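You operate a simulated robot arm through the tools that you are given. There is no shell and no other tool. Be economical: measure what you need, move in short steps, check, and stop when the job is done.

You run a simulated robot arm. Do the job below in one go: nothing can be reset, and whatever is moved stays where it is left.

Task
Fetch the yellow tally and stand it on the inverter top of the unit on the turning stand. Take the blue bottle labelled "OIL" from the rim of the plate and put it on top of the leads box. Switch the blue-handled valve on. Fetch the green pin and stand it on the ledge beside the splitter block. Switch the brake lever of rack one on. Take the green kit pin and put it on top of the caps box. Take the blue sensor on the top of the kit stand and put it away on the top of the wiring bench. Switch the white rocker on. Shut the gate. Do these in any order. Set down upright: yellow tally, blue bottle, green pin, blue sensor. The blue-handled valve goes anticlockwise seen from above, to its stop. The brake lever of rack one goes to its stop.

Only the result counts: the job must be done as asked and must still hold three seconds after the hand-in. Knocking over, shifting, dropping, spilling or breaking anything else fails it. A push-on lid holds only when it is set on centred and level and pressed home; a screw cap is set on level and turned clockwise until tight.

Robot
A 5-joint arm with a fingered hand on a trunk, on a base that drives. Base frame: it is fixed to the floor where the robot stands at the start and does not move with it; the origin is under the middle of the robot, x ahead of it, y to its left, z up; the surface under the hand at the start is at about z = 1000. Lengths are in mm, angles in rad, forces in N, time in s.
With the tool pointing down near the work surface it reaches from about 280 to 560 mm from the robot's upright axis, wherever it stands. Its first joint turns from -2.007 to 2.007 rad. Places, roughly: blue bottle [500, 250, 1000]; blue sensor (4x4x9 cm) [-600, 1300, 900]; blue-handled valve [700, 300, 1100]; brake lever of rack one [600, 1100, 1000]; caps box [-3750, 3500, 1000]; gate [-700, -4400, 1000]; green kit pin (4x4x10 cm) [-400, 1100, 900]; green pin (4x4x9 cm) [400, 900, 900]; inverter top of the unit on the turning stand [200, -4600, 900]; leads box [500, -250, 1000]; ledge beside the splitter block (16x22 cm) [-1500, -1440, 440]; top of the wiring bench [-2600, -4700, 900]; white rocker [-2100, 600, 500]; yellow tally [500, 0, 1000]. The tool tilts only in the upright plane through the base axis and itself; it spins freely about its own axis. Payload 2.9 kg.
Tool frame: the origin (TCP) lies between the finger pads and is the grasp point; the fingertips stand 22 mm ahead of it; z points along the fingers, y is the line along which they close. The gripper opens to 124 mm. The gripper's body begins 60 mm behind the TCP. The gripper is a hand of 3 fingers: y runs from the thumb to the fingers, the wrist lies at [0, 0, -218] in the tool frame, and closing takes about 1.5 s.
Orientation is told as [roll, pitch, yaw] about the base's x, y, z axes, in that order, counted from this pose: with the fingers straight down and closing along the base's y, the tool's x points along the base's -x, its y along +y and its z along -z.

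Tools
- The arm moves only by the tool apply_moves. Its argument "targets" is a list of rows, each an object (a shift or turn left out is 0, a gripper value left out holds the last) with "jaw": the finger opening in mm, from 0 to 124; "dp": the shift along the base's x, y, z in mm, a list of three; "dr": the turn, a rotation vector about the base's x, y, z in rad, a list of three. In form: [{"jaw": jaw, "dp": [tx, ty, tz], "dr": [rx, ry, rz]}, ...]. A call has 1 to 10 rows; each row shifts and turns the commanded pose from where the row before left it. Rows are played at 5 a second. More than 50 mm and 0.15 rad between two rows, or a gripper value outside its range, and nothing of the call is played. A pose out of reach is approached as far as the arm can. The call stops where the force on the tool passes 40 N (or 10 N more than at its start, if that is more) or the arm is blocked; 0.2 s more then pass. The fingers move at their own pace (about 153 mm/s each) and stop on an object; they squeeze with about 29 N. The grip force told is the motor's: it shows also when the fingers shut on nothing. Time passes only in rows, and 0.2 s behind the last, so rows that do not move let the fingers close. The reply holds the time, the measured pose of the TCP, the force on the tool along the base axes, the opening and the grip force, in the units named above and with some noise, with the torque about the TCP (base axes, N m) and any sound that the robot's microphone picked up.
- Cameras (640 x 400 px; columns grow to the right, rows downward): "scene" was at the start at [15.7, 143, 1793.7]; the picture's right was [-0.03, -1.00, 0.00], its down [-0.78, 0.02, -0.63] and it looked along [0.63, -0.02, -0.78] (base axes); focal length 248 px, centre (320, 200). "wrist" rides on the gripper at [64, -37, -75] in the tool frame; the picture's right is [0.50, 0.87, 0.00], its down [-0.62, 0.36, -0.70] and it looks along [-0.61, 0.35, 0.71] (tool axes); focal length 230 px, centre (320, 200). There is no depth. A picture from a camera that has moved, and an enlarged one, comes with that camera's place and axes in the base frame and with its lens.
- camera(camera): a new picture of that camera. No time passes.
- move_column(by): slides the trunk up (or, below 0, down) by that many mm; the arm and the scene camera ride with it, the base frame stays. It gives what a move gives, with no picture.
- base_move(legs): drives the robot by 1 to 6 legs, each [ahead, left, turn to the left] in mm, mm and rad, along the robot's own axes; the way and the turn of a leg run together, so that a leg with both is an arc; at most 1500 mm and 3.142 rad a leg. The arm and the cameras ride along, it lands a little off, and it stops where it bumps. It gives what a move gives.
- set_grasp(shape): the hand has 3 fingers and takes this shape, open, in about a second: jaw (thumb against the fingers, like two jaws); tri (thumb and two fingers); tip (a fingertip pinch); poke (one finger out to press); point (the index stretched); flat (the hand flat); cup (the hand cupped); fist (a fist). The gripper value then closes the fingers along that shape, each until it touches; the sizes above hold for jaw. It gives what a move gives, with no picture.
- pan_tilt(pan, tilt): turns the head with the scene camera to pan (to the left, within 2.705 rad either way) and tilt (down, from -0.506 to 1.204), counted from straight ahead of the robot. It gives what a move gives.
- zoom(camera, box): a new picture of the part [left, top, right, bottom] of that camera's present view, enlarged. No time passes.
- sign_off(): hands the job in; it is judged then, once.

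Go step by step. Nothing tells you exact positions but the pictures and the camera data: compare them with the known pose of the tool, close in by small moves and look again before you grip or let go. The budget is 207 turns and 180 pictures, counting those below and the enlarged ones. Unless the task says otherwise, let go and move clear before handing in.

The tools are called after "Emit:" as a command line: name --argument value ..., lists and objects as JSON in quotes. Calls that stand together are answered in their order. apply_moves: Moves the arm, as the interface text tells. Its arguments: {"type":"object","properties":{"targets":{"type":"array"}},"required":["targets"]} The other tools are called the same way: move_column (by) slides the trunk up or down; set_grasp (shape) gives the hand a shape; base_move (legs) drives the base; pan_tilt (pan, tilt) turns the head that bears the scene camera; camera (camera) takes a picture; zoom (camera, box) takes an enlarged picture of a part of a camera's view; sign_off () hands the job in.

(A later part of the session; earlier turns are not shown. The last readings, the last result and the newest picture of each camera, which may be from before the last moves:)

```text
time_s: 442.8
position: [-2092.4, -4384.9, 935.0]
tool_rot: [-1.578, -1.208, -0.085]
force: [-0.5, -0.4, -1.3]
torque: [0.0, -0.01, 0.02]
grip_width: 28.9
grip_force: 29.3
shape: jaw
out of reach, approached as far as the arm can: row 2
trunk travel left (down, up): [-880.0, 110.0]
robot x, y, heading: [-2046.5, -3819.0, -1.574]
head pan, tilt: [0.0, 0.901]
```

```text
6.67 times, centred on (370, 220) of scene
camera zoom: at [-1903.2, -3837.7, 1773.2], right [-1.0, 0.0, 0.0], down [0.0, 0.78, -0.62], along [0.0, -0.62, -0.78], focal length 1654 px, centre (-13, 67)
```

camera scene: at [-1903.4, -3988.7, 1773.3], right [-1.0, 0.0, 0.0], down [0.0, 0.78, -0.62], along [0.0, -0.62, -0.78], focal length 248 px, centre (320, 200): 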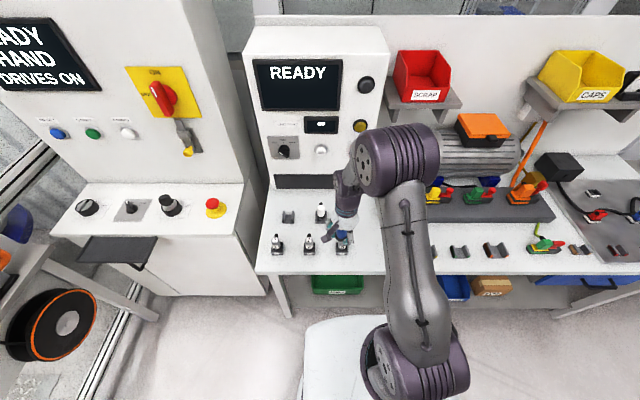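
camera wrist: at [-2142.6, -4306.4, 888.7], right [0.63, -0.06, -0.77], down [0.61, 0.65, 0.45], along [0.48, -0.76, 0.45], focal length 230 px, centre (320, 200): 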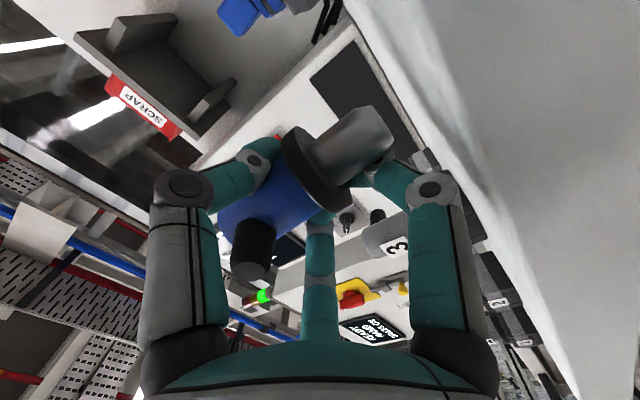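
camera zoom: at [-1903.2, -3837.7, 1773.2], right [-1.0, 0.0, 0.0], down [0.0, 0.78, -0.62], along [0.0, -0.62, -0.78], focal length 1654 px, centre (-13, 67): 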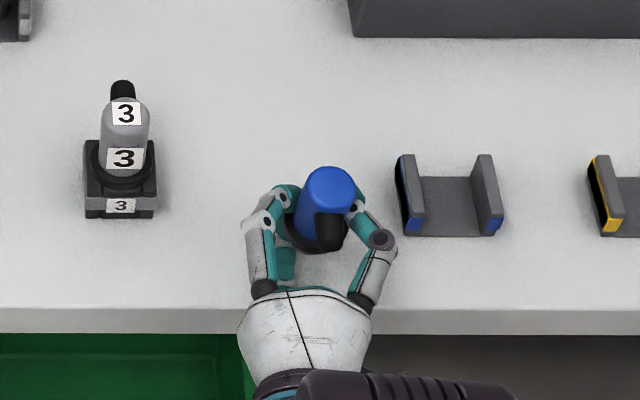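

Both views show the sensor upright over the bench. I creep down to contact.

Emit:
apply_moves --targets '[{"dp": [0, 0, -6]}, {"dp": [0, 0, -4]}, {"dp": [0, 0, -3]}, {"dp": [0, 0, -2]}, {}]'

```text
time_s: 444.0
position: [-2092.1, -4383.1, 925.8]
tool_rot: [-1.611, -1.21, -0.052]
force: [2.6, -11.5, 37.5]
torque: [0.33, -0.48, -0.14]
grip_width: 25.1
grip_force: 29.2
shape: jaw
trunk travel left (down, up): [-880.0, 110.0]
robot x, y, heading: [-2048.2, -3823.5, -1.571]
head pan, tilt: [0.0, 0.901]
```

Contact with 37 N. I ease up a few millimetres and check.

Emit:
apply_moves --targets '[{"dp": [0, 0, 3]}, {}]'

Emit:
zoom --camera "scene" --box '[330, 190, 410, 250]'

Emit:
camera --camera "wrist"

```text
time_s: 444.6
position: [-2093.2, -4381.6, 926.1]
tool_rot: [-1.59, -1.209, -0.072]
force: [1.2, -10.2, 27.6]
torque: [0.2, -0.3, -0.1]
grip_width: 24.9
grip_force: 28.8
shape: jaw
trunk travel left (down, up): [-880.0, 110.0]
robot x, y, heading: [-2047.9, -3823.1, -1.569]
head pan, tilt: [0.0, 0.901]
```

```text
6.67 times, centred on (370, 220) of scene
camera zoom: at [-1902.6, -3834.6, 1773.2], right [-1.0, 0.0, 0.0], down [0.0, 0.78, -0.62], along [0.0, -0.62, -0.78], focal length 1654 px, centre (-13, 67)
```

zoom: 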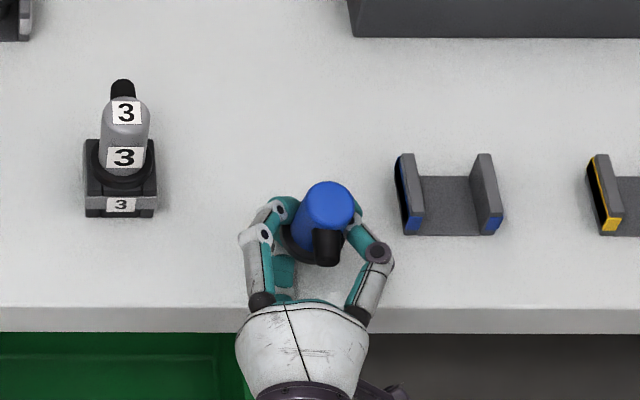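

```text
42 pictures are left
camera wrist: at [-2142.1, -4302.9, 879.0], right [0.63, -0.06, -0.77], down [0.61, 0.65, 0.45], along [0.48, -0.76, 0.45], focal length 230 px, centre (320, 200)
```

wrist: 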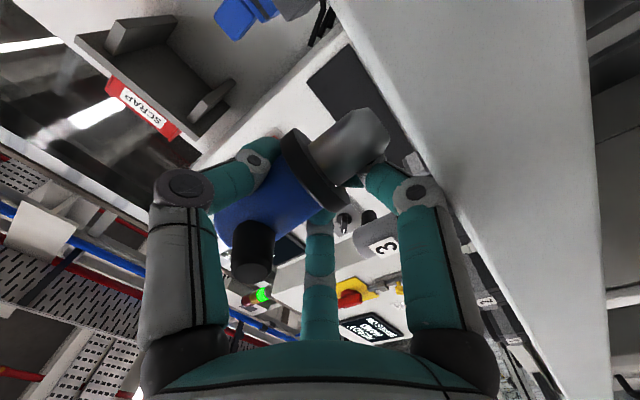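

The lower finger touches the bench edge before the foot lands, since the grip sits too near the foot. I pitch back, lay the sensor down with its top pointing away, and regrip nearer its top.

Emit:
apply_moves --targets '[{"dp": [0, 0, 40]}, {"dp": [0, 0, 40]}, {"dp": [0, -6, 0], "dr": [0.148, -0.013, 0]}, {"dp": [0, -6, 0], "dr": [0.148, -0.013, 0]}, {"dp": [0, -6, 0], "dr": [0.148, -0.013, 0]}, {"dp": [0, -6, 0], "dr": [0.148, -0.013, 0]}, {"dp": [0, -6, 0], "dr": [0.148, -0.013, 0]}, {"dp": [0, -6, 0], "dr": [0.148, -0.013, 0]}, {"dp": [0, -6, 0], "dr": [0.148, -0.013, 0]}, {"dp": [0, -6, 0], "dr": [0.148, -0.013, 0]}]'

Emit:
base_move --legs '[[110, 0, 0]]'

Emit:
apply_moves --targets '[{"dp": [0, 40, 0], "dr": [0.148, -0.013, 0]}, {"dp": [0, 40, 0], "dr": [0.148, -0.013, 0]}, {"dr": [0.09, -0.008, 0]}, {"dp": [0, 0, -30]}, {"dp": [0, 0, -30]}]'

```text
time_s: 446.8
position: [-2093.1, -4432.3, 1003.7]
tool_rot: [-0.14, -0.36, -1.272]
force: [-0.3, -0.3, -0.7]
torque: [0.01, 0.03, 0.0]
grip_width: 27.3
grip_force: 28.8
shape: jaw
trunk travel left (down, up): [-880.0, 110.0]
robot x, y, heading: [-2048.7, -3820.1, -1.572]
head pan, tilt: [0.0, 0.901]
```

```text
time_s: 448.0
position: [-2094.0, -4539.6, 1005.8]
tool_rot: [-0.138, -0.359, -1.273]
force: [0.5, 0.9, -0.7]
torque: [0.0, 0.02, 0.0]
grip_width: 27.5
grip_force: 29.2
shape: jaw
trunk travel left (down, up): [-880.0, 110.0]
robot x, y, heading: [-2047.0, -3929.7, -1.573]
head pan, tilt: [0.0, 0.901]
```

```text
time_s: 449.2
position: [-2097.8, -4456.6, 945.7]
tool_rot: [0.002, 0.003, -1.302]
force: [-0.5, 0.2, -1.1]
torque: [0.0, 0.0, 0.04]
grip_width: 27.1
grip_force: 29.5
shape: jaw
trunk travel left (down, up): [-880.0, 110.0]
robot x, y, heading: [-2048.3, -3929.8, -1.569]
head pan, tilt: [0.0, 0.901]
```

Emit:
apply_moves --targets '[{"dp": [0, 0, -20]}, {"dp": [0, 0, -15]}, {"dp": [0, 0, -6]}, {"jaw": 45}, {}, {"jaw": 66}, {}, {"dp": [0, 0, 40]}, {"dp": [0, 0, 30]}]'

Emit:
camera --camera "wrist"

```text
time_s: 451.2
position: [-2093.6, -4458.2, 975.0]
tool_rot: [0.002, 0.001, -1.298]
force: [0.4, -0.3, -0.1]
torque: [-0.01, -0.03, -0.01]
grip_width: 65.5
grip_force: 0.0
shape: jaw
trunk travel left (down, up): [-880.0, 110.0]
robot x, y, heading: [-2048.4, -3927.9, -1.578]
head pan, tilt: [0.0, 0.901]
```

```text
41 pictures are left
camera wrist: at [-2146.1, -4407.5, 1051.7], right [0.7, 0.71, 0.0], down [0.51, -0.5, 0.7], along [0.5, -0.49, -0.71], focal length 230 px, centre (320, 200)
```

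wrist: 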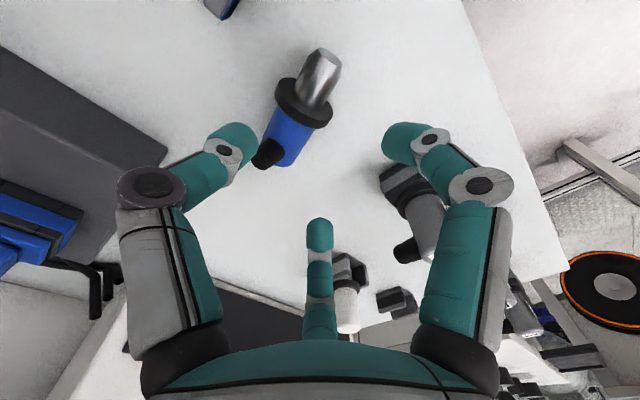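

The sensor lies with its top away from me. I grip it nearer the top, at about (−2095, −4490).

Emit:
apply_moves --targets '[{"dp": [-1, -16, 0], "dr": [0, 0, 0.1]}, {"dp": [0, -16, 0]}, {"dp": [0, 0, -35]}, {"dp": [0, 0, -25]}, {"dp": [0, 0, -12]}, {"jaw": 45}, {}, {"jaw": 5}, {}, {}]'

Emit:
apply_moves --targets '[{}, {}, {"dp": [0, 0, 30]}, {"dp": [0, 0, 40]}, {"dp": [0, 10, 40]}]'

Emit:
camera --camera "wrist"

```text
time_s: 453.4
position: [-2093.4, -4468.2, 908.4]
tool_rot: [0.002, 0.004, -1.197]
force: [-0.4, -0.3, -0.3]
torque: [-0.01, 0.0, -0.01]
grip_width: 29.2
grip_force: 28.8
shape: jaw
out of reach, approached as far as the arm can: row 3, 4, 5
trunk travel left (down, up): [-880.0, 110.0]
robot x, y, heading: [-2045.3, -3931.7, -1.578]
head pan, tilt: [0.0, 0.901]
```

```text
time_s: 454.6
position: [-2099.7, -4496.1, 1012.2]
tool_rot: [0.005, 0.006, -1.198]
force: [0.4, -0.2, -1.2]
torque: [0.0, -0.01, -0.01]
grip_width: 29.2
grip_force: 28.8
shape: jaw
out of reach, approached as far as the arm can: row 3, 4, 5
trunk travel left (down, up): [-880.0, 110.0]
robot x, y, heading: [-2047.0, -3929.6, -1.574]
head pan, tilt: [0.0, 0.901]
```

```text
40 pictures are left
camera wrist: at [-2158.0, -4450.3, 1088.1], right [0.63, 0.78, 0.01], down [0.56, -0.45, 0.7], along [0.55, -0.43, -0.72], focal length 230 px, centre (320, 200)
```

wrist: 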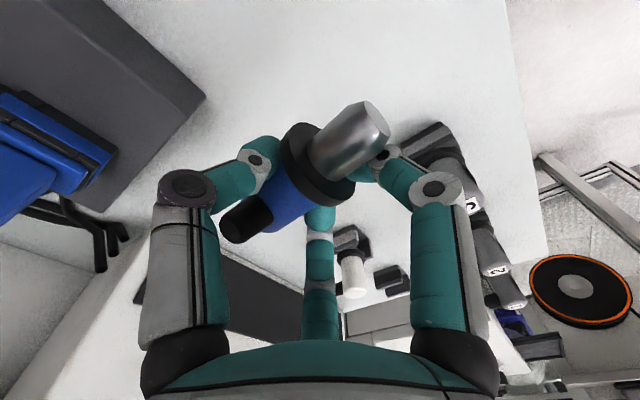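

Reach limited the shift, so the grip is again near the foot. I lay it down closer and slide the open hand along it by about 22 mm before regripping.

Emit:
apply_moves --targets '[{"dp": [2, 30, 0]}, {"dp": [0, 26, -20]}, {"dp": [0, 0, -40]}, {"dp": [0, 0, -30]}, {"dp": [0, 0, -14]}, {"jaw": 45}, {}, {"jaw": 66}, {}]'

Emit:
camera --camera "wrist"

```text
time_s: 456.6
position: [-2098.3, -4464.7, 903.8]
tool_rot: [0.003, 0.003, -1.201]
force: [-0.3, 0.5, -0.1]
torque: [0.01, 0.03, -0.01]
grip_width: 65.3
grip_force: 0.0
shape: jaw
out of reach, approached as far as the arm can: row 1, 2, 3, 4
trunk travel left (down, up): [-880.0, 110.0]
robot x, y, heading: [-2050.1, -3926.1, -1.574]
head pan, tilt: [0.0, 0.901]
```

```text
39 pictures are left
camera wrist: at [-2155.1, -4419.4, 980.7], right [0.63, 0.78, 0.0], down [0.56, -0.45, 0.7], along [0.55, -0.44, -0.71], focal length 230 px, centre (320, 200)
```

wrist: 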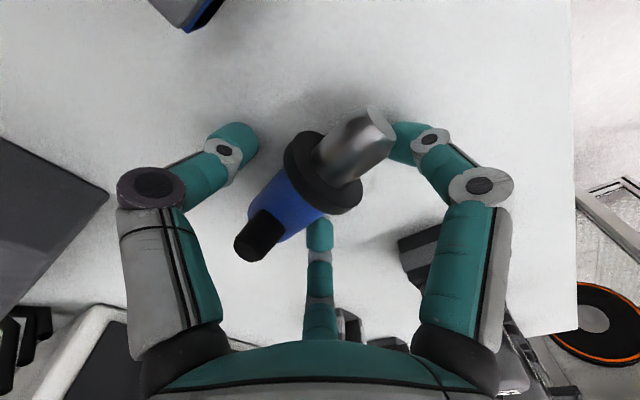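

Foot at y≈−4431, so the grip point should be y≈−4497. I rise, move the base a bit closer, and come down at (−2093, −4497).

Emit:
apply_moves --targets '[{"dp": [0, 0, 35]}, {"dp": [0, 0, 35]}]'

Emit:
base_move --legs '[[60, 0, 0]]'

```text
time_s: 457.2
position: [-2099.8, -4465.2, 974.0]
tool_rot: [0.001, 0.002, -1.2]
force: [-0.1, -0.1, 0.9]
torque: [0.0, -0.03, 0.02]
grip_width: 65.7
grip_force: 0.2
shape: jaw
trunk travel left (down, up): [-880.0, 110.0]
robot x, y, heading: [-2046.0, -3931.6, -1.573]
head pan, tilt: [0.0, 0.901]
```

```text
time_s: 458.2
position: [-2098.2, -4526.1, 974.2]
tool_rot: [0.001, 0.002, -1.198]
force: [-0.4, 0.2, 0.1]
torque: [-0.01, 0.02, 0.02]
grip_width: 65.3
grip_force: 0.1
shape: jaw
trunk travel left (down, up): [-880.0, 110.0]
robot x, y, heading: [-2048.1, -3989.0, -1.572]
head pan, tilt: [0.0, 0.901]
```

Emit:
apply_moves --targets '[{"dp": [5, 29, 0], "dr": [0, 0, 0.13]}, {"dp": [0, 0, -35]}, {"dp": [0, 0, -25]}, {"dp": [0, 0, -10]}, {}]'

Emit:
camera --camera "wrist"

```text
time_s: 459.4
position: [-2093.2, -4495.8, 904.0]
tool_rot: [0.002, 0.002, -1.067]
force: [-0.7, -0.1, 0.1]
torque: [-0.01, -0.01, -0.04]
grip_width: 65.5
grip_force: 0.0
shape: jaw
trunk travel left (down, up): [-880.0, 110.0]
robot x, y, heading: [-2046.6, -3989.7, -1.574]
head pan, tilt: [0.0, 0.901]
```

```text
38 pictures are left
camera wrist: at [-2155.4, -4460.0, 978.9], right [0.52, 0.86, 0.0], down [0.61, -0.37, 0.7], along [0.6, -0.36, -0.71], focal length 230 px, centre (320, 200)
```

wrist: 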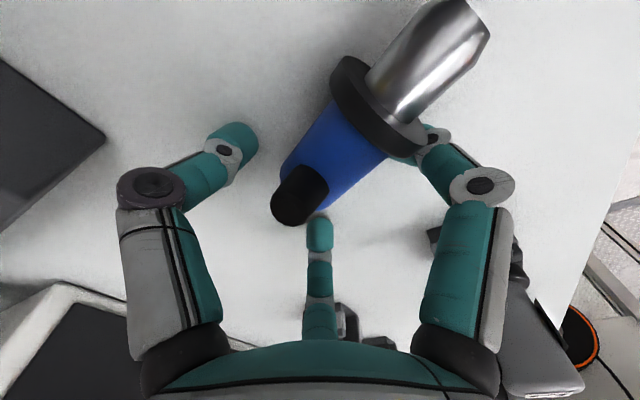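

Emit:
apply_moves --targets '[{"dp": [1, -4, 0]}, {"jaw": 45}, {}, {"jaw": 5}, {}, {}, {}, {"dp": [0, 0, 30]}, {"dp": [0, 0, 40]}, {"dp": [0, 0, 40]}]'

Emit:
camera --camera "wrist"

```text
time_s: 461.6
position: [-2089.3, -4501.2, 1012.4]
tool_rot: [0.002, 0.001, -1.067]
force: [-0.5, 0.2, 1.1]
torque: [0.0, 0.01, 0.02]
grip_width: 5.6
grip_force: 28.7
shape: jaw
trunk travel left (down, up): [-880.0, 110.0]
robot x, y, heading: [-2049.2, -3988.2, -1.572]
head pan, tilt: [0.0, 0.901]
```

```text
37 pictures are left
camera wrist: at [-2152.5, -4463.4, 1089.3], right [0.52, 0.86, 0.0], down [0.61, -0.37, 0.7], along [0.6, -0.36, -0.71], focal length 230 px, centre (320, 200)
```

wrist: 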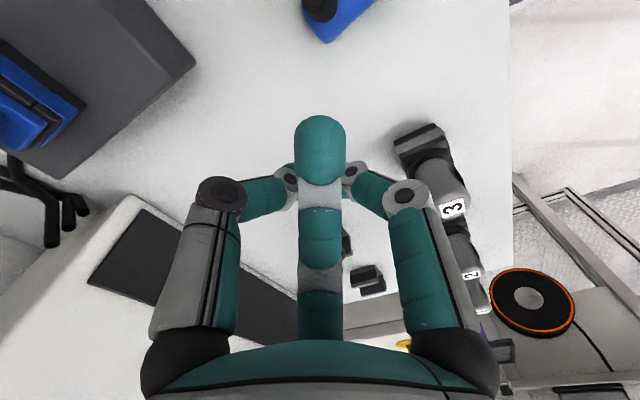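

The grip missed and the sensor slipped out. I open and look where it lies.

Emit:
apply_moves --targets '[{"jaw": 80, "dp": [30, 30, 20]}, {"dp": [30, 30, 20]}, {"dp": [30, 30, 20]}, {}]'

Emit:
zoom --camera "scene" --box '[280, 140, 480, 300]'

```text
time_s: 462.6
position: [-2002.1, -4413.6, 1071.7]
tool_rot: [0.003, 0.004, -1.069]
force: [-0.6, -0.5, -0.4]
torque: [0.01, 0.0, 0.0]
grip_width: 79.9
grip_force: 0.1
shape: jaw
trunk travel left (down, up): [-880.0, 110.0]
robot x, y, heading: [-2046.7, -3986.6, -1.569]
head pan, tilt: [0.0, 0.901]
```

```text
2.50 times, centred on (380, 220) of scene
camera zoom: at [-1904.3, -4005.8, 1773.3], right [-1.0, 0.0, 0.0], down [0.0, 0.78, -0.62], along [0.0, -0.62, -0.78], focal length 620 px, centre (170, 150)
```

zoom: 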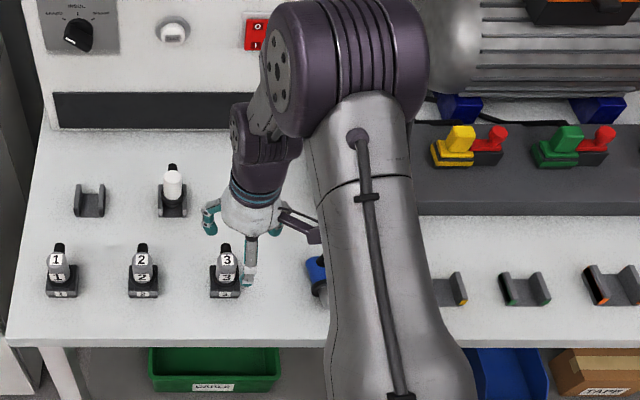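

It lies on the bench partly behind the arm. I take a wrist view from above.

Emit:
apply_moves --targets '[{"dp": [-30, 0, 10]}, {"dp": [-40, 0, 0]}, {"dp": [-30, -30, 0]}]'

Emit:
camera --camera "wrist"

```text
time_s: 463.4
position: [-2102.6, -4441.8, 1083.8]
tool_rot: [0.004, 0.001, -1.068]
force: [-0.7, 0.3, 0.1]
torque: [-0.01, -0.01, -0.01]
grip_width: 80.1
grip_force: 0.0
shape: jaw
trunk travel left (down, up): [-880.0, 110.0]
robot x, y, heading: [-2047.7, -3988.9, -1.573]
head pan, tilt: [0.0, 0.901]
```

```text
35 pictures are left
camera wrist: at [-2164.8, -4404.8, 1159.7], right [0.52, 0.86, 0.0], down [0.61, -0.37, 0.7], along [0.6, -0.36, -0.71], focal length 230 px, centre (320, 200)
```

wrist: 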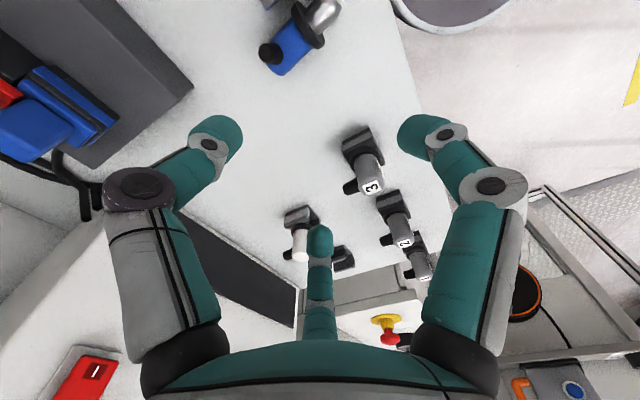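

The sensor rolled next to the clip, its gland pointing up. Gripping the gland from above is ideal: then pitching the tool level stands the sensor up at good height. I move over the gland with a finger-free side toward the clip.

Emit:
apply_moves --targets '[{"jaw": 60, "dp": [-10, -7, -30], "dr": [0, 0, 0.135]}, {"dp": [-10, -7, -30], "dr": [0, 0, 0.135]}, {"dp": [-10, -7, -30], "dr": [0, 0, 0.135]}, {"dp": [-9, -6, -30], "dr": [0, 0, 0.135]}, {}]'

Emit:
camera --camera "wrist"

```text
time_s: 464.6
position: [-2140.4, -4466.4, 963.7]
tool_rot: [0.002, 0.0, -0.528]
force: [0.4, -0.2, -1.0]
torque: [-0.02, 0.0, -0.01]
grip_width: 60.2
grip_force: 0.1
shape: jaw
trunk travel left (down, up): [-880.0, 110.0]
robot x, y, heading: [-2048.9, -3991.7, -1.577]
head pan, tilt: [0.0, 0.901]
```

```text
34 pictures are left
camera wrist: at [-2213.4, -4466.3, 1039.0], right [0.0, 1.0, 0.0], down [0.71, 0.0, 0.7], along [0.7, 0.0, -0.71], focal length 230 px, centre (320, 200)
```

wrist: 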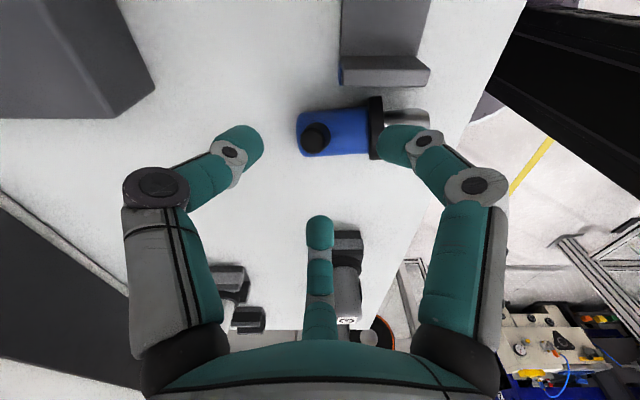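

The gland end is right under the hand at (−2143, −4469). I narrow the opening, descend and close on it.

Emit:
apply_moves --targets '[{"jaw": 46, "dp": [-1, -3, -20]}, {"dp": [0, 0, -12]}, {"dp": [0, 0, -7]}, {"jaw": 30}, {}, {"jaw": 2}, {}, {}, {}]'

Emit:
camera --camera "wrist"

```text
time_s: 466.5
position: [-2143.2, -4473.8, 925.0]
tool_rot: [-0.004, -0.001, -0.527]
force: [-0.2, 0.0, 0.3]
torque: [0.0, 0.0, 0.0]
grip_width: 8.0
grip_force: 28.9
shape: jaw
trunk travel left (down, up): [-880.0, 110.0]
robot x, y, heading: [-2051.6, -3991.6, -1.573]
head pan, tilt: [0.0, 0.901]
stopped in row 9: the force on the tool passed its limit at 41 N (the readings are from after the stop); the commanded pose is now the measured one
```

```text
33 pictures are left
camera wrist: at [-2216.4, -4473.7, 1000.0], right [0.0, 1.0, 0.0], down [0.71, 0.0, 0.7], along [0.7, 0.0, -0.71], focal length 230 px, centre (320, 200)
```

wrist: 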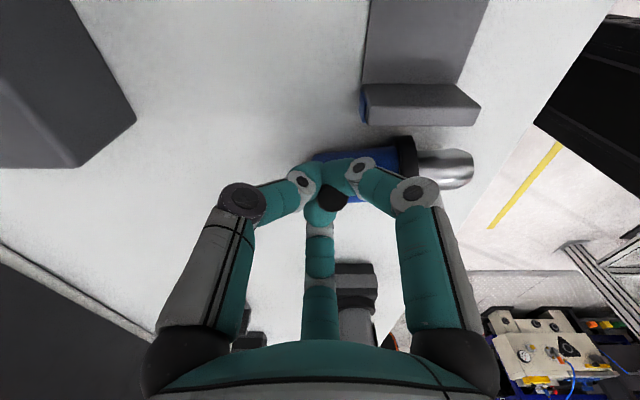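

The fingers hold something 8 mm wide with the gland between them. I lift gently and check.

Emit:
apply_moves --targets '[{"dp": [0, 0, 10]}, {"dp": [0, 0, 20]}, {"dp": [0, 0, 30]}, {}]'

Emit:
camera --camera "wrist"

```text
time_s: 467.5
position: [-2143.2, -4474.7, 987.0]
tool_rot: [-0.004, -0.001, -0.527]
force: [0.1, 0.3, -0.8]
torque: [0.01, -0.03, -0.03]
grip_width: 7.7
grip_force: 29.5
shape: jaw
trunk travel left (down, up): [-880.0, 110.0]
robot x, y, heading: [-2047.2, -3981.1, -1.572]
head pan, tilt: [0.0, 0.901]
```

```text
32 pictures are left
camera wrist: at [-2216.1, -4475.0, 1061.8], right [0.0, 1.0, 0.0], down [0.71, 0.0, 0.7], along [0.7, -0.01, -0.71], focal length 230 px, centre (320, 200)
```

wrist: 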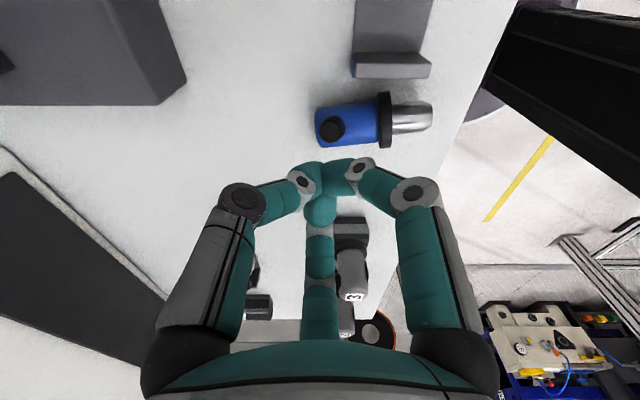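

Not held; the gland slipped aside because I was 5 mm off. The gland end is now at (−2139, −4468). I open, recentre precisely and descend again.

Emit:
apply_moves --targets '[{"jaw": 46}, {"dp": [4.5, 6.5, 0]}, {"dp": [0, 0, -30]}, {"dp": [0, 0, -20]}, {}, {"dp": [0, 0, -8]}, {}]'

Emit:
zoom --camera "wrist" --box '[220, 60, 460, 260]'

```text
time_s: 469.1
position: [-2139.1, -4467.0, 928.8]
tool_rot: [-0.002, -0.004, -0.526]
force: [-0.3, 1.3, -0.8]
torque: [0.0, 0.0, 0.04]
grip_width: 45.6
grip_force: 0.1
shape: jaw
trunk travel left (down, up): [-880.0, 110.0]
robot x, y, heading: [-2048.1, -3989.8, -1.568]
head pan, tilt: [0.0, 0.901]
```

```text
2.00 times, centred on (340, 160) of wrist
camera zoom: at [-2212.3, -4465.9, 1004.7], right [0.0, 1.0, 0.0], down [0.71, 0.0, 0.7], along [0.7, -0.01, -0.71], focal length 460 px, centre (280, 280)
```

zoom: 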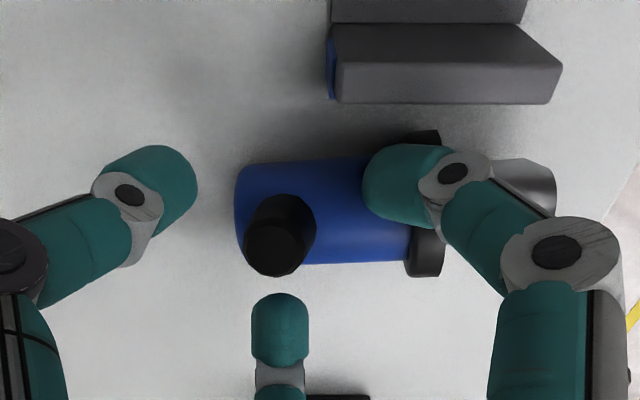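

The gland is centred between the fingers. I lower 4 mm more and close slowly.

Emit:
apply_moves --targets '[{"dp": [2, 0, -4]}, {"jaw": 36}, {"jaw": 28}, {"jaw": 20}, {"jaw": 12}, {"jaw": 2}, {}, {}, {}]'

Emit:
apply_moves --targets '[{"dp": [0, 0, 10]}, {"dp": [0, 0, 20]}, {"dp": [0, 0, 30]}, {}]'

Emit:
zoom --camera "wrist" --box '[220, 60, 460, 260]'

```text
time_s: 471.1
position: [-2136.7, -4463.8, 925.0]
tool_rot: [-0.006, -0.002, -0.527]
force: [1.7, 1.0, 17.5]
torque: [0.08, -0.31, -0.07]
grip_width: 6.0
grip_force: 29.2
shape: jaw
trunk travel left (down, up): [-880.0, 110.0]
robot x, y, heading: [-2049.3, -3988.1, -1.577]
head pan, tilt: [0.0, 0.901]
```

```text
time_s: 472.1
position: [-2136.9, -4465.2, 983.1]
tool_rot: [-0.004, -0.003, -0.528]
force: [0.3, 0.4, -1.2]
torque: [0.04, 0.01, -0.01]
grip_width: 1.2
grip_force: 29.1
shape: jaw
trunk travel left (down, up): [-880.0, 110.0]
robot x, y, heading: [-2050.9, -3989.6, -1.576]
head pan, tilt: [0.0, 0.901]
```

```text
2.00 times, centred on (340, 160) of wrist
camera zoom: at [-2209.8, -4465.8, 1058.8], right [0.0, 1.0, 0.0], down [0.71, 0.0, 0.7], along [0.7, -0.01, -0.71], focal length 460 px, centre (280, 280)
```

zoom: 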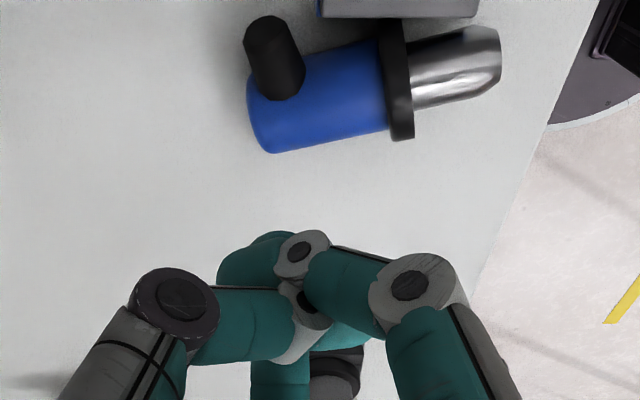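

It slipped again and rolled against the clip. I'll push it away from the clip with closed fingers, from beyond the clip's end, into free space.

Emit:
apply_moves --targets '[{"jaw": 0, "dp": [-28, -10, 0]}, {"dp": [-28, -9, 0]}, {"dp": [0, 0, -40]}, {"dp": [0, 0, -38]}, {"dp": [25, 0, 0]}, {"dp": [20, 0, 0]}, {"dp": [20, 0, 0]}, {"dp": [20, 0, 0]}, {"dp": [15, 0, 0]}]'

Emit:
apply_moves --targets '[{"dp": [-15, 0, 20]}, {"dp": [0, 30, 40]}, {"dp": [0, 20, 40], "dr": [0, 0, -0.14]}, {"jaw": 66, "dr": [0, 0, -0.14]}, {"dr": [0, 0, -0.14]}, {"dr": [0, 0, -0.1]}]'

Emit:
camera --camera "wrist"

```text
time_s: 474.1
position: [-2092.4, -4484.9, 904.1]
tool_rot: [-0.003, -0.003, -0.528]
force: [0.1, -0.4, -0.6]
torque: [0.0, 0.0, -0.03]
grip_width: 1.4
grip_force: 29.5
shape: jaw
trunk travel left (down, up): [-880.0, 110.0]
robot x, y, heading: [-2047.5, -3991.2, -1.576]
head pan, tilt: [0.0, 0.901]
```

```text
time_s: 475.5
position: [-2108.5, -4436.2, 1005.4]
tool_rot: [-0.001, -0.002, -1.049]
force: [-0.3, 0.8, -0.5]
torque: [0.01, 0.04, 0.01]
grip_width: 65.3
grip_force: 0.1
shape: jaw
trunk travel left (down, up): [-880.0, 110.0]
robot x, y, heading: [-2049.3, -3989.8, -1.573]
head pan, tilt: [0.0, 0.901]
```

```text
29 pictures are left
camera wrist: at [-2171.1, -4398.3, 1081.0], right [0.5, 0.87, 0.0], down [0.62, -0.35, 0.7], along [0.61, -0.35, -0.71], focal length 230 px, centre (320, 200)
```

wrist: 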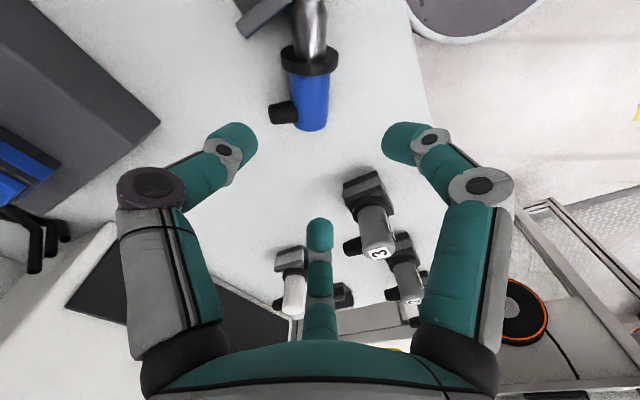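

The sensor now points diagonally in free space: foot (−2160, −4409), top (−2091, −4455), gland toward −y. I spin the hand so the gland lies between the two fingers, then grip about 55 mm from the foot.

Emit:
apply_moves --targets '[{"dr": [0, 0, -0.146]}, {"dr": [0, 0, -0.146]}, {"dr": [0, 0, -0.146]}, {"dr": [0, 0, -0.146]}, {"dr": [0, 0, -0.146]}, {"dr": [0, 0, -0.146]}, {"dr": [0, 0, -0.146]}, {"dr": [0, 0, -0.146]}]'

Emit:
apply_moves --targets '[{"jaw": 58, "dp": [-3, -2, 0], "dr": [0, 0, -0.146]}, {"dp": [-3, -2, 0], "dr": [0, 0, -0.146]}, {"dr": [0, 0, -0.146]}, {"dr": [0, 0, -0.146]}, {"dr": [0, 0, -0.146]}, {"dr": [0, 0, -0.146]}, {"dr": [0, 0, -0.146]}, {"dr": [0, 0, -0.12]}, {"dp": [0, 0, -40]}, {"dp": [0, 0, -40]}]'

Emit:
camera --camera "wrist"

```text
time_s: 477.3
position: [-2108.0, -4435.1, 1005.7]
tool_rot: [-0.001, 0.0, -2.218]
force: [0.7, 0.1, -0.5]
torque: [-0.01, 0.01, -0.02]
grip_width: 65.2
grip_force: 0.0
shape: jaw
trunk travel left (down, up): [-880.0, 110.0]
robot x, y, heading: [-2049.0, -3991.7, -1.57]
head pan, tilt: [0.0, 0.901]
```

```text
time_s: 479.5
position: [-2116.8, -4441.7, 921.4]
tool_rot: [-0.005, 0.0, 2.924]
force: [-0.6, 0.0, 1.2]
torque: [0.01, 0.02, -0.03]
grip_width: 58.8
grip_force: 0.0
shape: jaw
trunk travel left (down, up): [-880.0, 110.0]
robot x, y, heading: [-2052.3, -3992.0, -1.572]
head pan, tilt: [0.0, 0.901]
```

```text
28 pictures are left
camera wrist: at [-2045.0, -4421.0, 997.9], right [0.3, -0.95, 0.0], down [-0.68, -0.22, 0.7], along [-0.67, -0.21, -0.71], focal length 230 px, centre (320, 200)
```

wrist: 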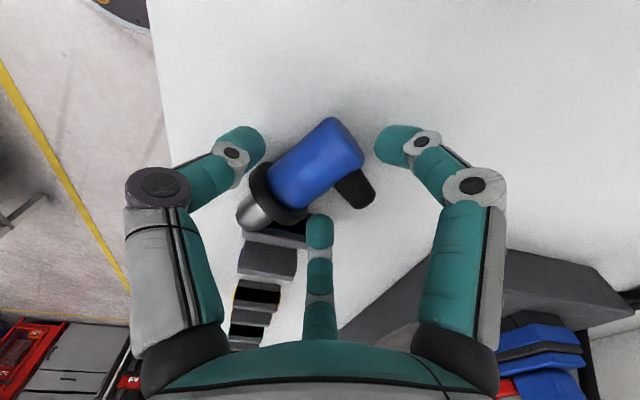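

Body centred, gland between the fingers. I lower and close.

Emit:
apply_moves --targets '[{"dp": [0, 0, -17]}, {"jaw": 44}, {}, {"jaw": 34}, {}, {"jaw": 5}, {}, {}, {}]'

Emit:
apply_moves --targets '[{"dp": [0, 0, 20]}, {"dp": [0, 0, 40]}, {"dp": [0, 0, 40]}, {}]'

Emit:
camera --camera "wrist"

```text
time_s: 481.5
position: [-2116.0, -4442.3, 906.8]
tool_rot: [-0.002, -0.001, 2.925]
force: [0.2, 0.4, 0.3]
torque: [0.03, -0.01, -0.04]
grip_width: 29.4
grip_force: 28.6
shape: jaw
trunk travel left (down, up): [-880.0, 110.0]
robot x, y, heading: [-2048.3, -3991.0, -1.572]
head pan, tilt: [0.0, 0.901]
```

```text
time_s: 482.5
position: [-2112.6, -4438.5, 1010.6]
tool_rot: [-0.003, 0.001, 2.926]
force: [0.6, -0.4, -1.5]
torque: [-0.03, -0.04, -0.02]
grip_width: 29.4
grip_force: 28.7
shape: jaw
trunk travel left (down, up): [-880.0, 110.0]
robot x, y, heading: [-2049.1, -3990.0, -1.571]
head pan, tilt: [0.0, 0.901]
```

```text
27 pictures are left
camera wrist: at [-2041.7, -4417.6, 1086.0], right [0.3, -0.95, 0.0], down [-0.68, -0.22, 0.7], along [-0.67, -0.21, -0.71], focal length 230 px, centre (320, 200)
```

wrist: 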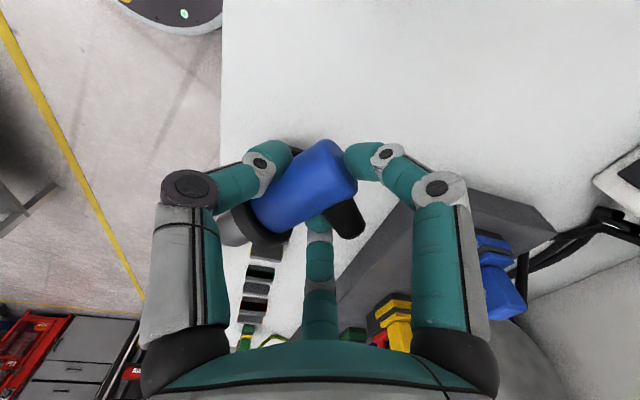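

Held well: the foot is about 69 mm from the grip point this time. I back the base, spin so the top points outward, and pitch the tool level.

Emit:
base_move --legs '[[-150, 0, 0]]'

Emit:
apply_moves --targets '[{"dr": [0, 0, -0.14]}, {"dr": [0, 0, -0.14]}, {"dr": [0, 0, -0.14]}, {"dr": [0, 0, -0.14]}, {"dp": [5, 0, 0], "dr": [0, 0, -0.14]}, {"dp": [5, 0, 0], "dr": [0, 0, -0.14]}, {"dp": [4, 0, 0], "dr": [0, 0, -0.14]}, {"dp": [4, 0, 0], "dr": [0, 0, -0.12]}]'

Emit:
apply_moves --targets '[{"dp": [0, -11, 0], "dr": [-0.148, 0.0122, 0]}, {"dp": [0, -11, 0], "dr": [-0.148, 0.0122, 0]}, {"dp": [0, -11, 0], "dr": [-0.148, 0.0122, 0]}, {"dp": [0, -11, 0], "dr": [-0.148, 0.0122, 0]}, {"dp": [0, -11, 0], "dr": [-0.148, 0.0122, 0]}, {"dp": [0, -11, 0], "dr": [-0.148, 0.0122, 0]}, {"dp": [0, -11, 0], "dr": [-0.148, 0.0122, 0]}, {"dp": [0, -11, 0], "dr": [-0.148, 0.0122, 0]}, {"dp": [0, -11, 0], "dr": [-0.148, 0.0122, 0]}, {"dp": [0, -10, 0], "dr": [-0.148, 0.0122, 0]}]'

Emit:
apply_moves --targets '[{"dr": [-0.085, 0.007, 0]}, {"dp": [0, 0, -30]}, {}]'

Emit:
zoom --camera "scene" --box '[330, 170, 410, 230]'

```text
time_s: 483.9
position: [-2111.3, -4287.7, 1010.1]
tool_rot: [-0.006, -0.001, 2.924]
force: [0.2, -1.4, -0.8]
torque: [-0.01, 0.03, 0.02]
grip_width: 29.3
grip_force: 28.6
shape: jaw
trunk travel left (down, up): [-880.0, 110.0]
robot x, y, heading: [-2046.3, -3838.1, -1.574]
head pan, tilt: [0.0, 0.901]
```

```text
time_s: 485.7
position: [-2095.0, -4286.5, 1010.0]
tool_rot: [0.001, -0.003, 1.823]
force: [-1.0, 0.7, -0.5]
torque: [-0.01, 0.03, 0.02]
grip_width: 29.6
grip_force: 29.2
shape: jaw
trunk travel left (down, up): [-880.0, 110.0]
robot x, y, heading: [-2047.0, -3837.0, -1.572]
head pan, tilt: [0.0, 0.901]
```

```text
time_s: 487.9
position: [-2087.6, -4397.3, 1010.4]
tool_rot: [1.319, 1.225, 2.824]
force: [-0.1, 0.0, -0.5]
torque: [0.02, -0.01, 0.0]
grip_width: 28.9
grip_force: 29.2
shape: jaw
out of reach, approached as far as the arm can: row 3, 7
trunk travel left (down, up): [-880.0, 110.0]
robot x, y, heading: [-2050.1, -3837.1, -1.571]
head pan, tilt: [0.0, 0.901]
```

```text
time_s: 488.7
position: [-2087.8, -4397.0, 981.2]
tool_rot: [1.566, 1.231, 3.057]
force: [-0.3, 0.8, -2.0]
torque: [0.02, 0.02, -0.02]
grip_width: 29.2
grip_force: 29.4
shape: jaw
trunk travel left (down, up): [-880.0, 110.0]
robot x, y, heading: [-2046.7, -3840.6, -1.572]
head pan, tilt: [0.0, 0.901]
```

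```text
6.67 times, centred on (370, 200) of scene
camera zoom: at [-1903.3, -3853.8, 1773.2], right [-1.0, 0.0, 0.0], down [0.0, 0.78, -0.62], along [0.0, -0.62, -0.78], focal length 1654 px, centre (-13, 200)
```

zoom: 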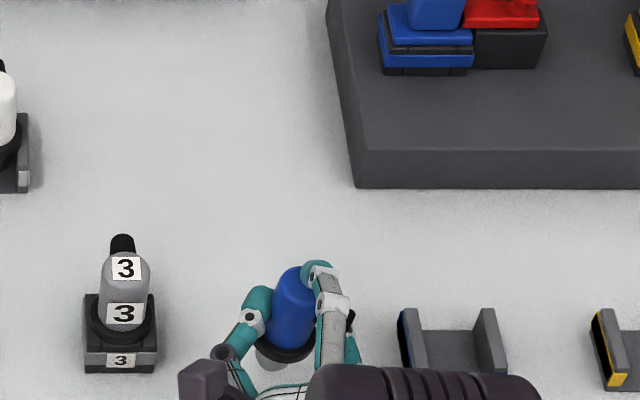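

Upright over a clear spot well inside the edge. I lower and creep to contact.

Emit:
apply_moves --targets '[{"dp": [0, 0, -20]}, {"dp": [0, 0, -8]}, {"dp": [0, 0, -3]}, {"dp": [0, 0, -3]}, {}]'

Emit:
apply_moves --targets '[{"dp": [0, 0, -2]}, {"dp": [0, 0, -2]}, {}]'

```text
time_s: 489.9
position: [-2088.1, -4396.7, 948.5]
tool_rot: [1.567, 1.234, 3.055]
force: [-0.6, -0.4, -0.7]
torque: [0.01, -0.01, -0.03]
grip_width: 29.1
grip_force: 29.3
shape: jaw
trunk travel left (down, up): [-880.0, 110.0]
robot x, y, heading: [-2044.5, -3838.7, -1.572]
head pan, tilt: [0.0, 0.901]
```

```text
time_s: 490.7
position: [-2087.2, -4394.7, 946.7]
tool_rot: [1.586, 1.235, 3.075]
force: [0.3, -1.9, 19.3]
torque: [-0.39, -0.04, -0.02]
grip_width: 29.5
grip_force: 29.3
shape: jaw
trunk travel left (down, up): [-880.0, 110.0]
robot x, y, heading: [-2049.9, -3835.1, -1.57]
head pan, tilt: [0.0, 0.901]
```

Contact at 19 N. One look before releasing.

Emit:
zoom --camera "scene" --box '[340, 190, 390, 240]'

```text
8.00 times, centred on (365, 215) of scene
camera zoom: at [-1903.0, -3850.4, 1773.5], right [-1.0, 0.0, 0.0], down [0.0, 0.78, -0.62], along [0.0, -0.62, -0.78], focal length 1985 px, centre (-40, 80)
```

zoom: 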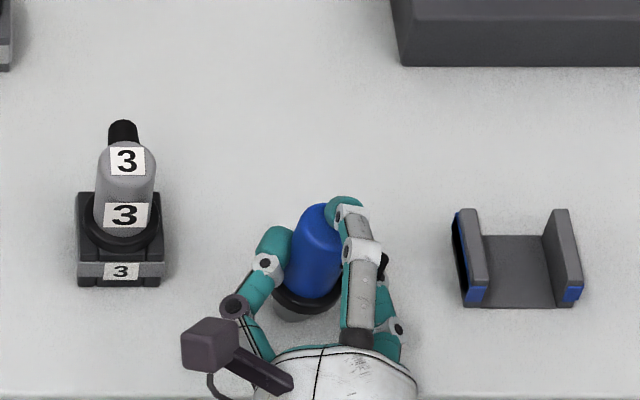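

It stands nearly plumb on its foot. I ease up 1 mm, open gradually and back away straight toward the robot.

Emit:
apply_moves --targets '[{"dp": [0, 0, 1]}, {"jaw": 33}, {}, {"jaw": 38}, {}, {"jaw": 50}, {}, {"jaw": 80}, {}, {}]'

Emit:
zoom --camera "scene" --box '[340, 190, 390, 240]'

```text
time_s: 492.9
position: [-2088.9, -4396.5, 944.0]
tool_rot: [1.565, 1.234, 3.056]
force: [-0.3, -0.3, 0.6]
torque: [0.0, 0.02, 0.01]
grip_width: 79.4
grip_force: 0.0
shape: jaw
trunk travel left (down, up): [-880.0, 110.0]
robot x, y, heading: [-2051.0, -3838.3, -1.574]
head pan, tilt: [0.0, 0.901]
```

```text
8.00 times, centred on (365, 215) of scene
camera zoom: at [-1903.3, -3853.7, 1773.2], right [-1.0, 0.0, 0.0], down [0.0, 0.78, -0.62], along [0.0, -0.62, -0.78], focal length 1985 px, centre (-40, 80)
```

zoom: 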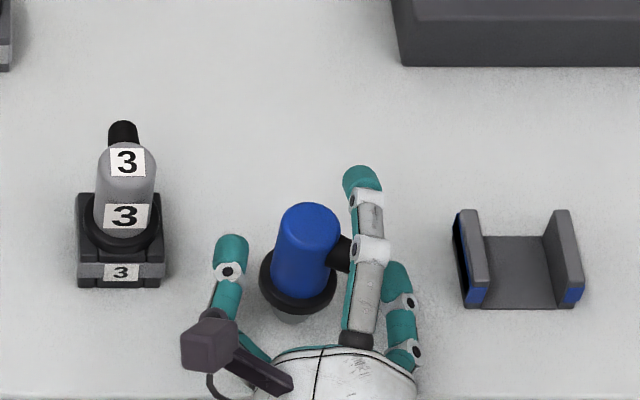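

The sensor stands upright on its own. I open fully, shift slightly away from the gland, then retreat.

Emit:
apply_moves --targets '[{"jaw": 124}, {}, {}, {"dp": [-5, 0, 0]}, {"dp": [0, 20, 0]}, {"dp": [0, 30, 0]}, {"dp": [0, 40, 0]}, {"dp": [0, 40, 0]}]'

Emit:
zoom --camera "scene" --box '[310, 170, 430, 260]'

```text
time_s: 494.7
position: [-2079.9, -4276.8, 933.1]
tool_rot: [1.565, 1.234, 3.056]
force: [-0.1, -0.5, 0.2]
torque: [-0.01, 0.02, -0.02]
grip_width: 124.1
grip_force: 0.1
shape: jaw
out of reach, approached as far as the arm can: row 6, 7, 8
trunk travel left (down, up): [-880.0, 110.0]
robot x, y, heading: [-2048.0, -3836.6, -1.57]
head pan, tilt: [0.0, 0.901]
```

```text
4.44 times, centred on (370, 215) of scene
camera zoom: at [-1903.2, -3853.1, 1773.3], right [-1.0, 0.0, 0.0], down [0.0, 0.78, -0.62], along [0.0, -0.62, -0.78], focal length 1103 px, centre (98, 133)
```

zoom: 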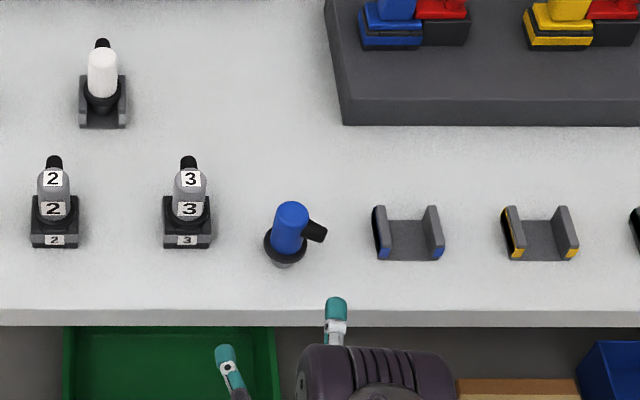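

The sensor stands safely on the bench. I straighten the tool, unspin it, and head back for the kit pin.

Emit:
apply_moves --targets '[{"dp": [0, 0, 10], "dr": [0.148, -0.0122, 0]}, {"dp": [0, 0, 10], "dr": [0.148, -0.0122, 0]}, {"dp": [0, 0, 10], "dr": [0.148, -0.0122, 0]}, {"dp": [0, 0, 10], "dr": [0.148, -0.0122, 0]}, {"dp": [0, 0, 10], "dr": [0.148, -0.0122, 0]}, {"dp": [0, 0, 10], "dr": [0.148, -0.0122, 0]}, {"dp": [0, 0, 10], "dr": [0.148, -0.0122, 0]}, {"dp": [0, 0, 10], "dr": [0.148, -0.0122, 0]}, {"dp": [0, 0, 10], "dr": [0.148, -0.0122, 0]}, {"dp": [0, 0, 10], "dr": [0.148, -0.0122, 0]}]'

Emit:
base_move --legs '[[-500, 0, 0], [0, 0, 1.571]]'

Emit:
apply_moves --targets '[{"jaw": 60, "dr": [0, 0, 0.148]}, {"dr": [0, 0, 0.148]}, {"dr": [0, 0, 0.148]}, {"dr": [0, 0, 0.148]}, {"dr": [0, 0, 0.148]}, {"dr": [0, 0, 0.148]}, {"dr": [0, 0, 0.148]}, {"dr": [0, 0, 0.148]}, {"dr": [0, 0, 0.148]}, {"dr": [0, 0, 0.148]}]'

Emit:
apply_moves --targets '[{"dr": [0, 0, 0.148]}, {"dr": [0, 0, 0.148]}, {"dr": [0, 0, 0.148]}, {"dr": [0, 0, 0.148]}, {"dr": [0, 0, 0.148]}, {"dr": [0, 0, 0.148]}, {"dr": [0, 0, 0.148]}, {"dr": [0, 0, 0.148]}, {"dr": [0, 0, 0.148]}]'

Emit:
move_column --by -150

```text
time_s: 496.9
position: [-2079.8, -4281.7, 1036.0]
tool_rot: [0.028, 0.079, 1.828]
force: [0.0, 0.0, 0.3]
torque: [-0.01, -0.02, -0.01]
grip_width: 123.9
grip_force: 0.1
shape: jaw
trunk travel left (down, up): [-880.0, 110.0]
robot x, y, heading: [-2047.0, -3838.6, -1.573]
head pan, tilt: [0.0, 0.901]
```

```text
time_s: 503.6
position: [-1605.8, -3377.8, 1035.1]
tool_rot: [0.028, 0.078, -2.867]
force: [0.5, 0.8, 0.2]
torque: [0.0, 0.0, 0.0]
grip_width: 123.8
grip_force: 0.0
shape: jaw
trunk travel left (down, up): [-880.0, 110.0]
robot x, y, heading: [-2050.4, -3354.8, 0.015]
head pan, tilt: [0.0, 0.901]
```

```text
time_s: 505.8
position: [-1606.1, -3363.3, 1034.1]
tool_rot: [0.045, -0.011, -1.388]
force: [0.4, 0.2, -0.5]
torque: [-0.01, 0.01, 0.0]
grip_width: 60.4
grip_force: 0.1
shape: jaw
out of reach, approached as far as the arm can: row 3, 4, 5
trunk travel left (down, up): [-880.0, 110.0]
robot x, y, heading: [-2048.6, -3351.6, 0.019]
head pan, tilt: [0.0, 0.901]
```

```text
time_s: 507.8
position: [-1605.4, -3366.5, 1036.8]
tool_rot: [0.001, -0.015, -0.058]
force: [0.3, 0.3, -0.3]
torque: [0.01, 0.0, 0.02]
grip_width: 60.6
grip_force: 0.0
shape: jaw
out of reach, approached as far as the arm can: row 2
trunk travel left (down, up): [-880.0, 110.0]
robot x, y, heading: [-2047.2, -3357.0, 0.018]
head pan, tilt: [0.0, 0.901]
```

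```text
time_s: 509.6
position: [-1605.3, -3365.1, 886.4]
tool_rot: [-0.001, -0.016, -0.058]
force: [0.5, 1.2, 0.4]
torque: [0.02, 0.0, 0.02]
grip_width: 60.4
grip_force: 0.0
shape: jaw
trunk travel left (down, up): [-730.0, 260.0]
robot x, y, heading: [-2046.1, -3352.0, 0.016]
head pan, tilt: [0.0, 0.901]
```

Emit:
base_move --legs '[[900, 30, -0.017], [900, 30, 0], [0, 0, 1.571], [1300, 0, 0]]'

```text
time_s: 528.8
position: [-251.7, -1486.7, 885.7]
tool_rot: [-0.001, -0.017, 1.526]
force: [0.5, 0.3, -0.8]
torque: [0.0, 0.01, 0.0]
grip_width: 60.4
grip_force: 0.1
shape: jaw
trunk travel left (down, up): [-730.0, 260.0]
robot x, y, heading: [-257.3, -1933.5, 1.6]
head pan, tilt: [0.0, 0.901]
```

Emit:
move_column --by 230

Emit:
base_move --legs '[[1300, 0, -0.03], [1310, 0, 0]]'

Emit:
camera --camera "wrist"

```text
time_s: 531.2
position: [-251.9, -1486.5, 1116.0]
tool_rot: [-0.002, -0.016, 1.527]
force: [-0.4, 0.0, -0.2]
torque: [0.01, -0.03, 0.0]
grip_width: 60.5
grip_force: 0.1
shape: jaw
trunk travel left (down, up): [-960.0, 30.0]
robot x, y, heading: [-257.8, -1928.1, 1.601]
head pan, tilt: [0.0, 0.901]
```

```text
time_s: 543.9
position: [-252.0, 1101.7, 1116.3]
tool_rot: [0.0, -0.017, 1.478]
force: [-0.3, -0.2, 0.6]
torque: [-0.04, -0.01, 0.01]
grip_width: 60.5
grip_force: 0.1
shape: jaw
trunk travel left (down, up): [-960.0, 30.0]
robot x, y, heading: [-276.4, 662.3, 1.555]
head pan, tilt: [0.0, 0.901]
```

```text
22 pictures are left
camera wrist: at [-219.8, 1032.1, 1190.5], right [-0.91, -0.42, -0.01], down [-0.3, 0.64, 0.71], along [-0.29, 0.65, -0.7], focal length 230 px, centre (320, 200)
```

wrist: 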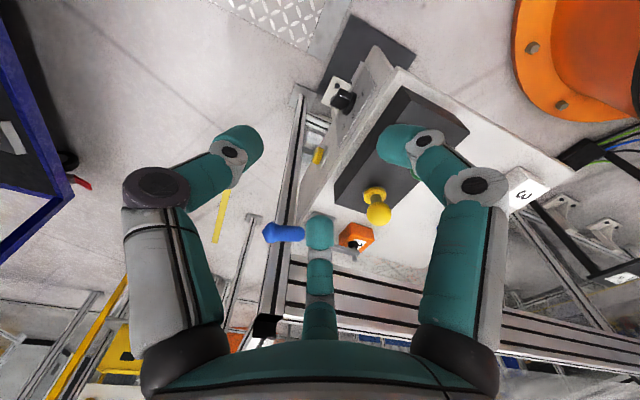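

The kit pin is hidden behind a finger; I move above its known place and look.

Emit:
apply_moves --targets '[{"dp": [-40, 10, 0]}, {"dp": [-42, 10, 0]}, {"dp": [-42, 10, 0]}, {"dp": [-42, 15, -20]}, {"dp": [0, 0, -20]}]'

Emit:
camera --camera "wrist"

```text
time_s: 545.0
position: [-418.5, 1146.3, 1071.2]
tool_rot: [0.009, -0.014, 1.479]
force: [0.0, 0.5, 0.7]
torque: [-0.04, -0.01, 0.01]
grip_width: 60.1
grip_force: 0.1
shape: jaw
trunk travel left (down, up): [-960.0, 30.0]
robot x, y, heading: [-278.7, 661.1, 1.555]
head pan, tilt: [0.0, 0.901]
```

```text
21 pictures are left
camera wrist: at [-386.7, 1078.0, 1146.9], right [-0.91, -0.42, 0.0], down [-0.29, 0.64, 0.71], along [-0.3, 0.65, -0.7], focal length 230 px, centre (320, 200)
```

wrist: 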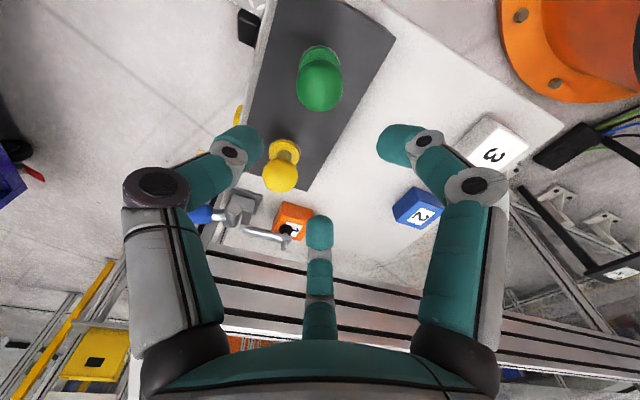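

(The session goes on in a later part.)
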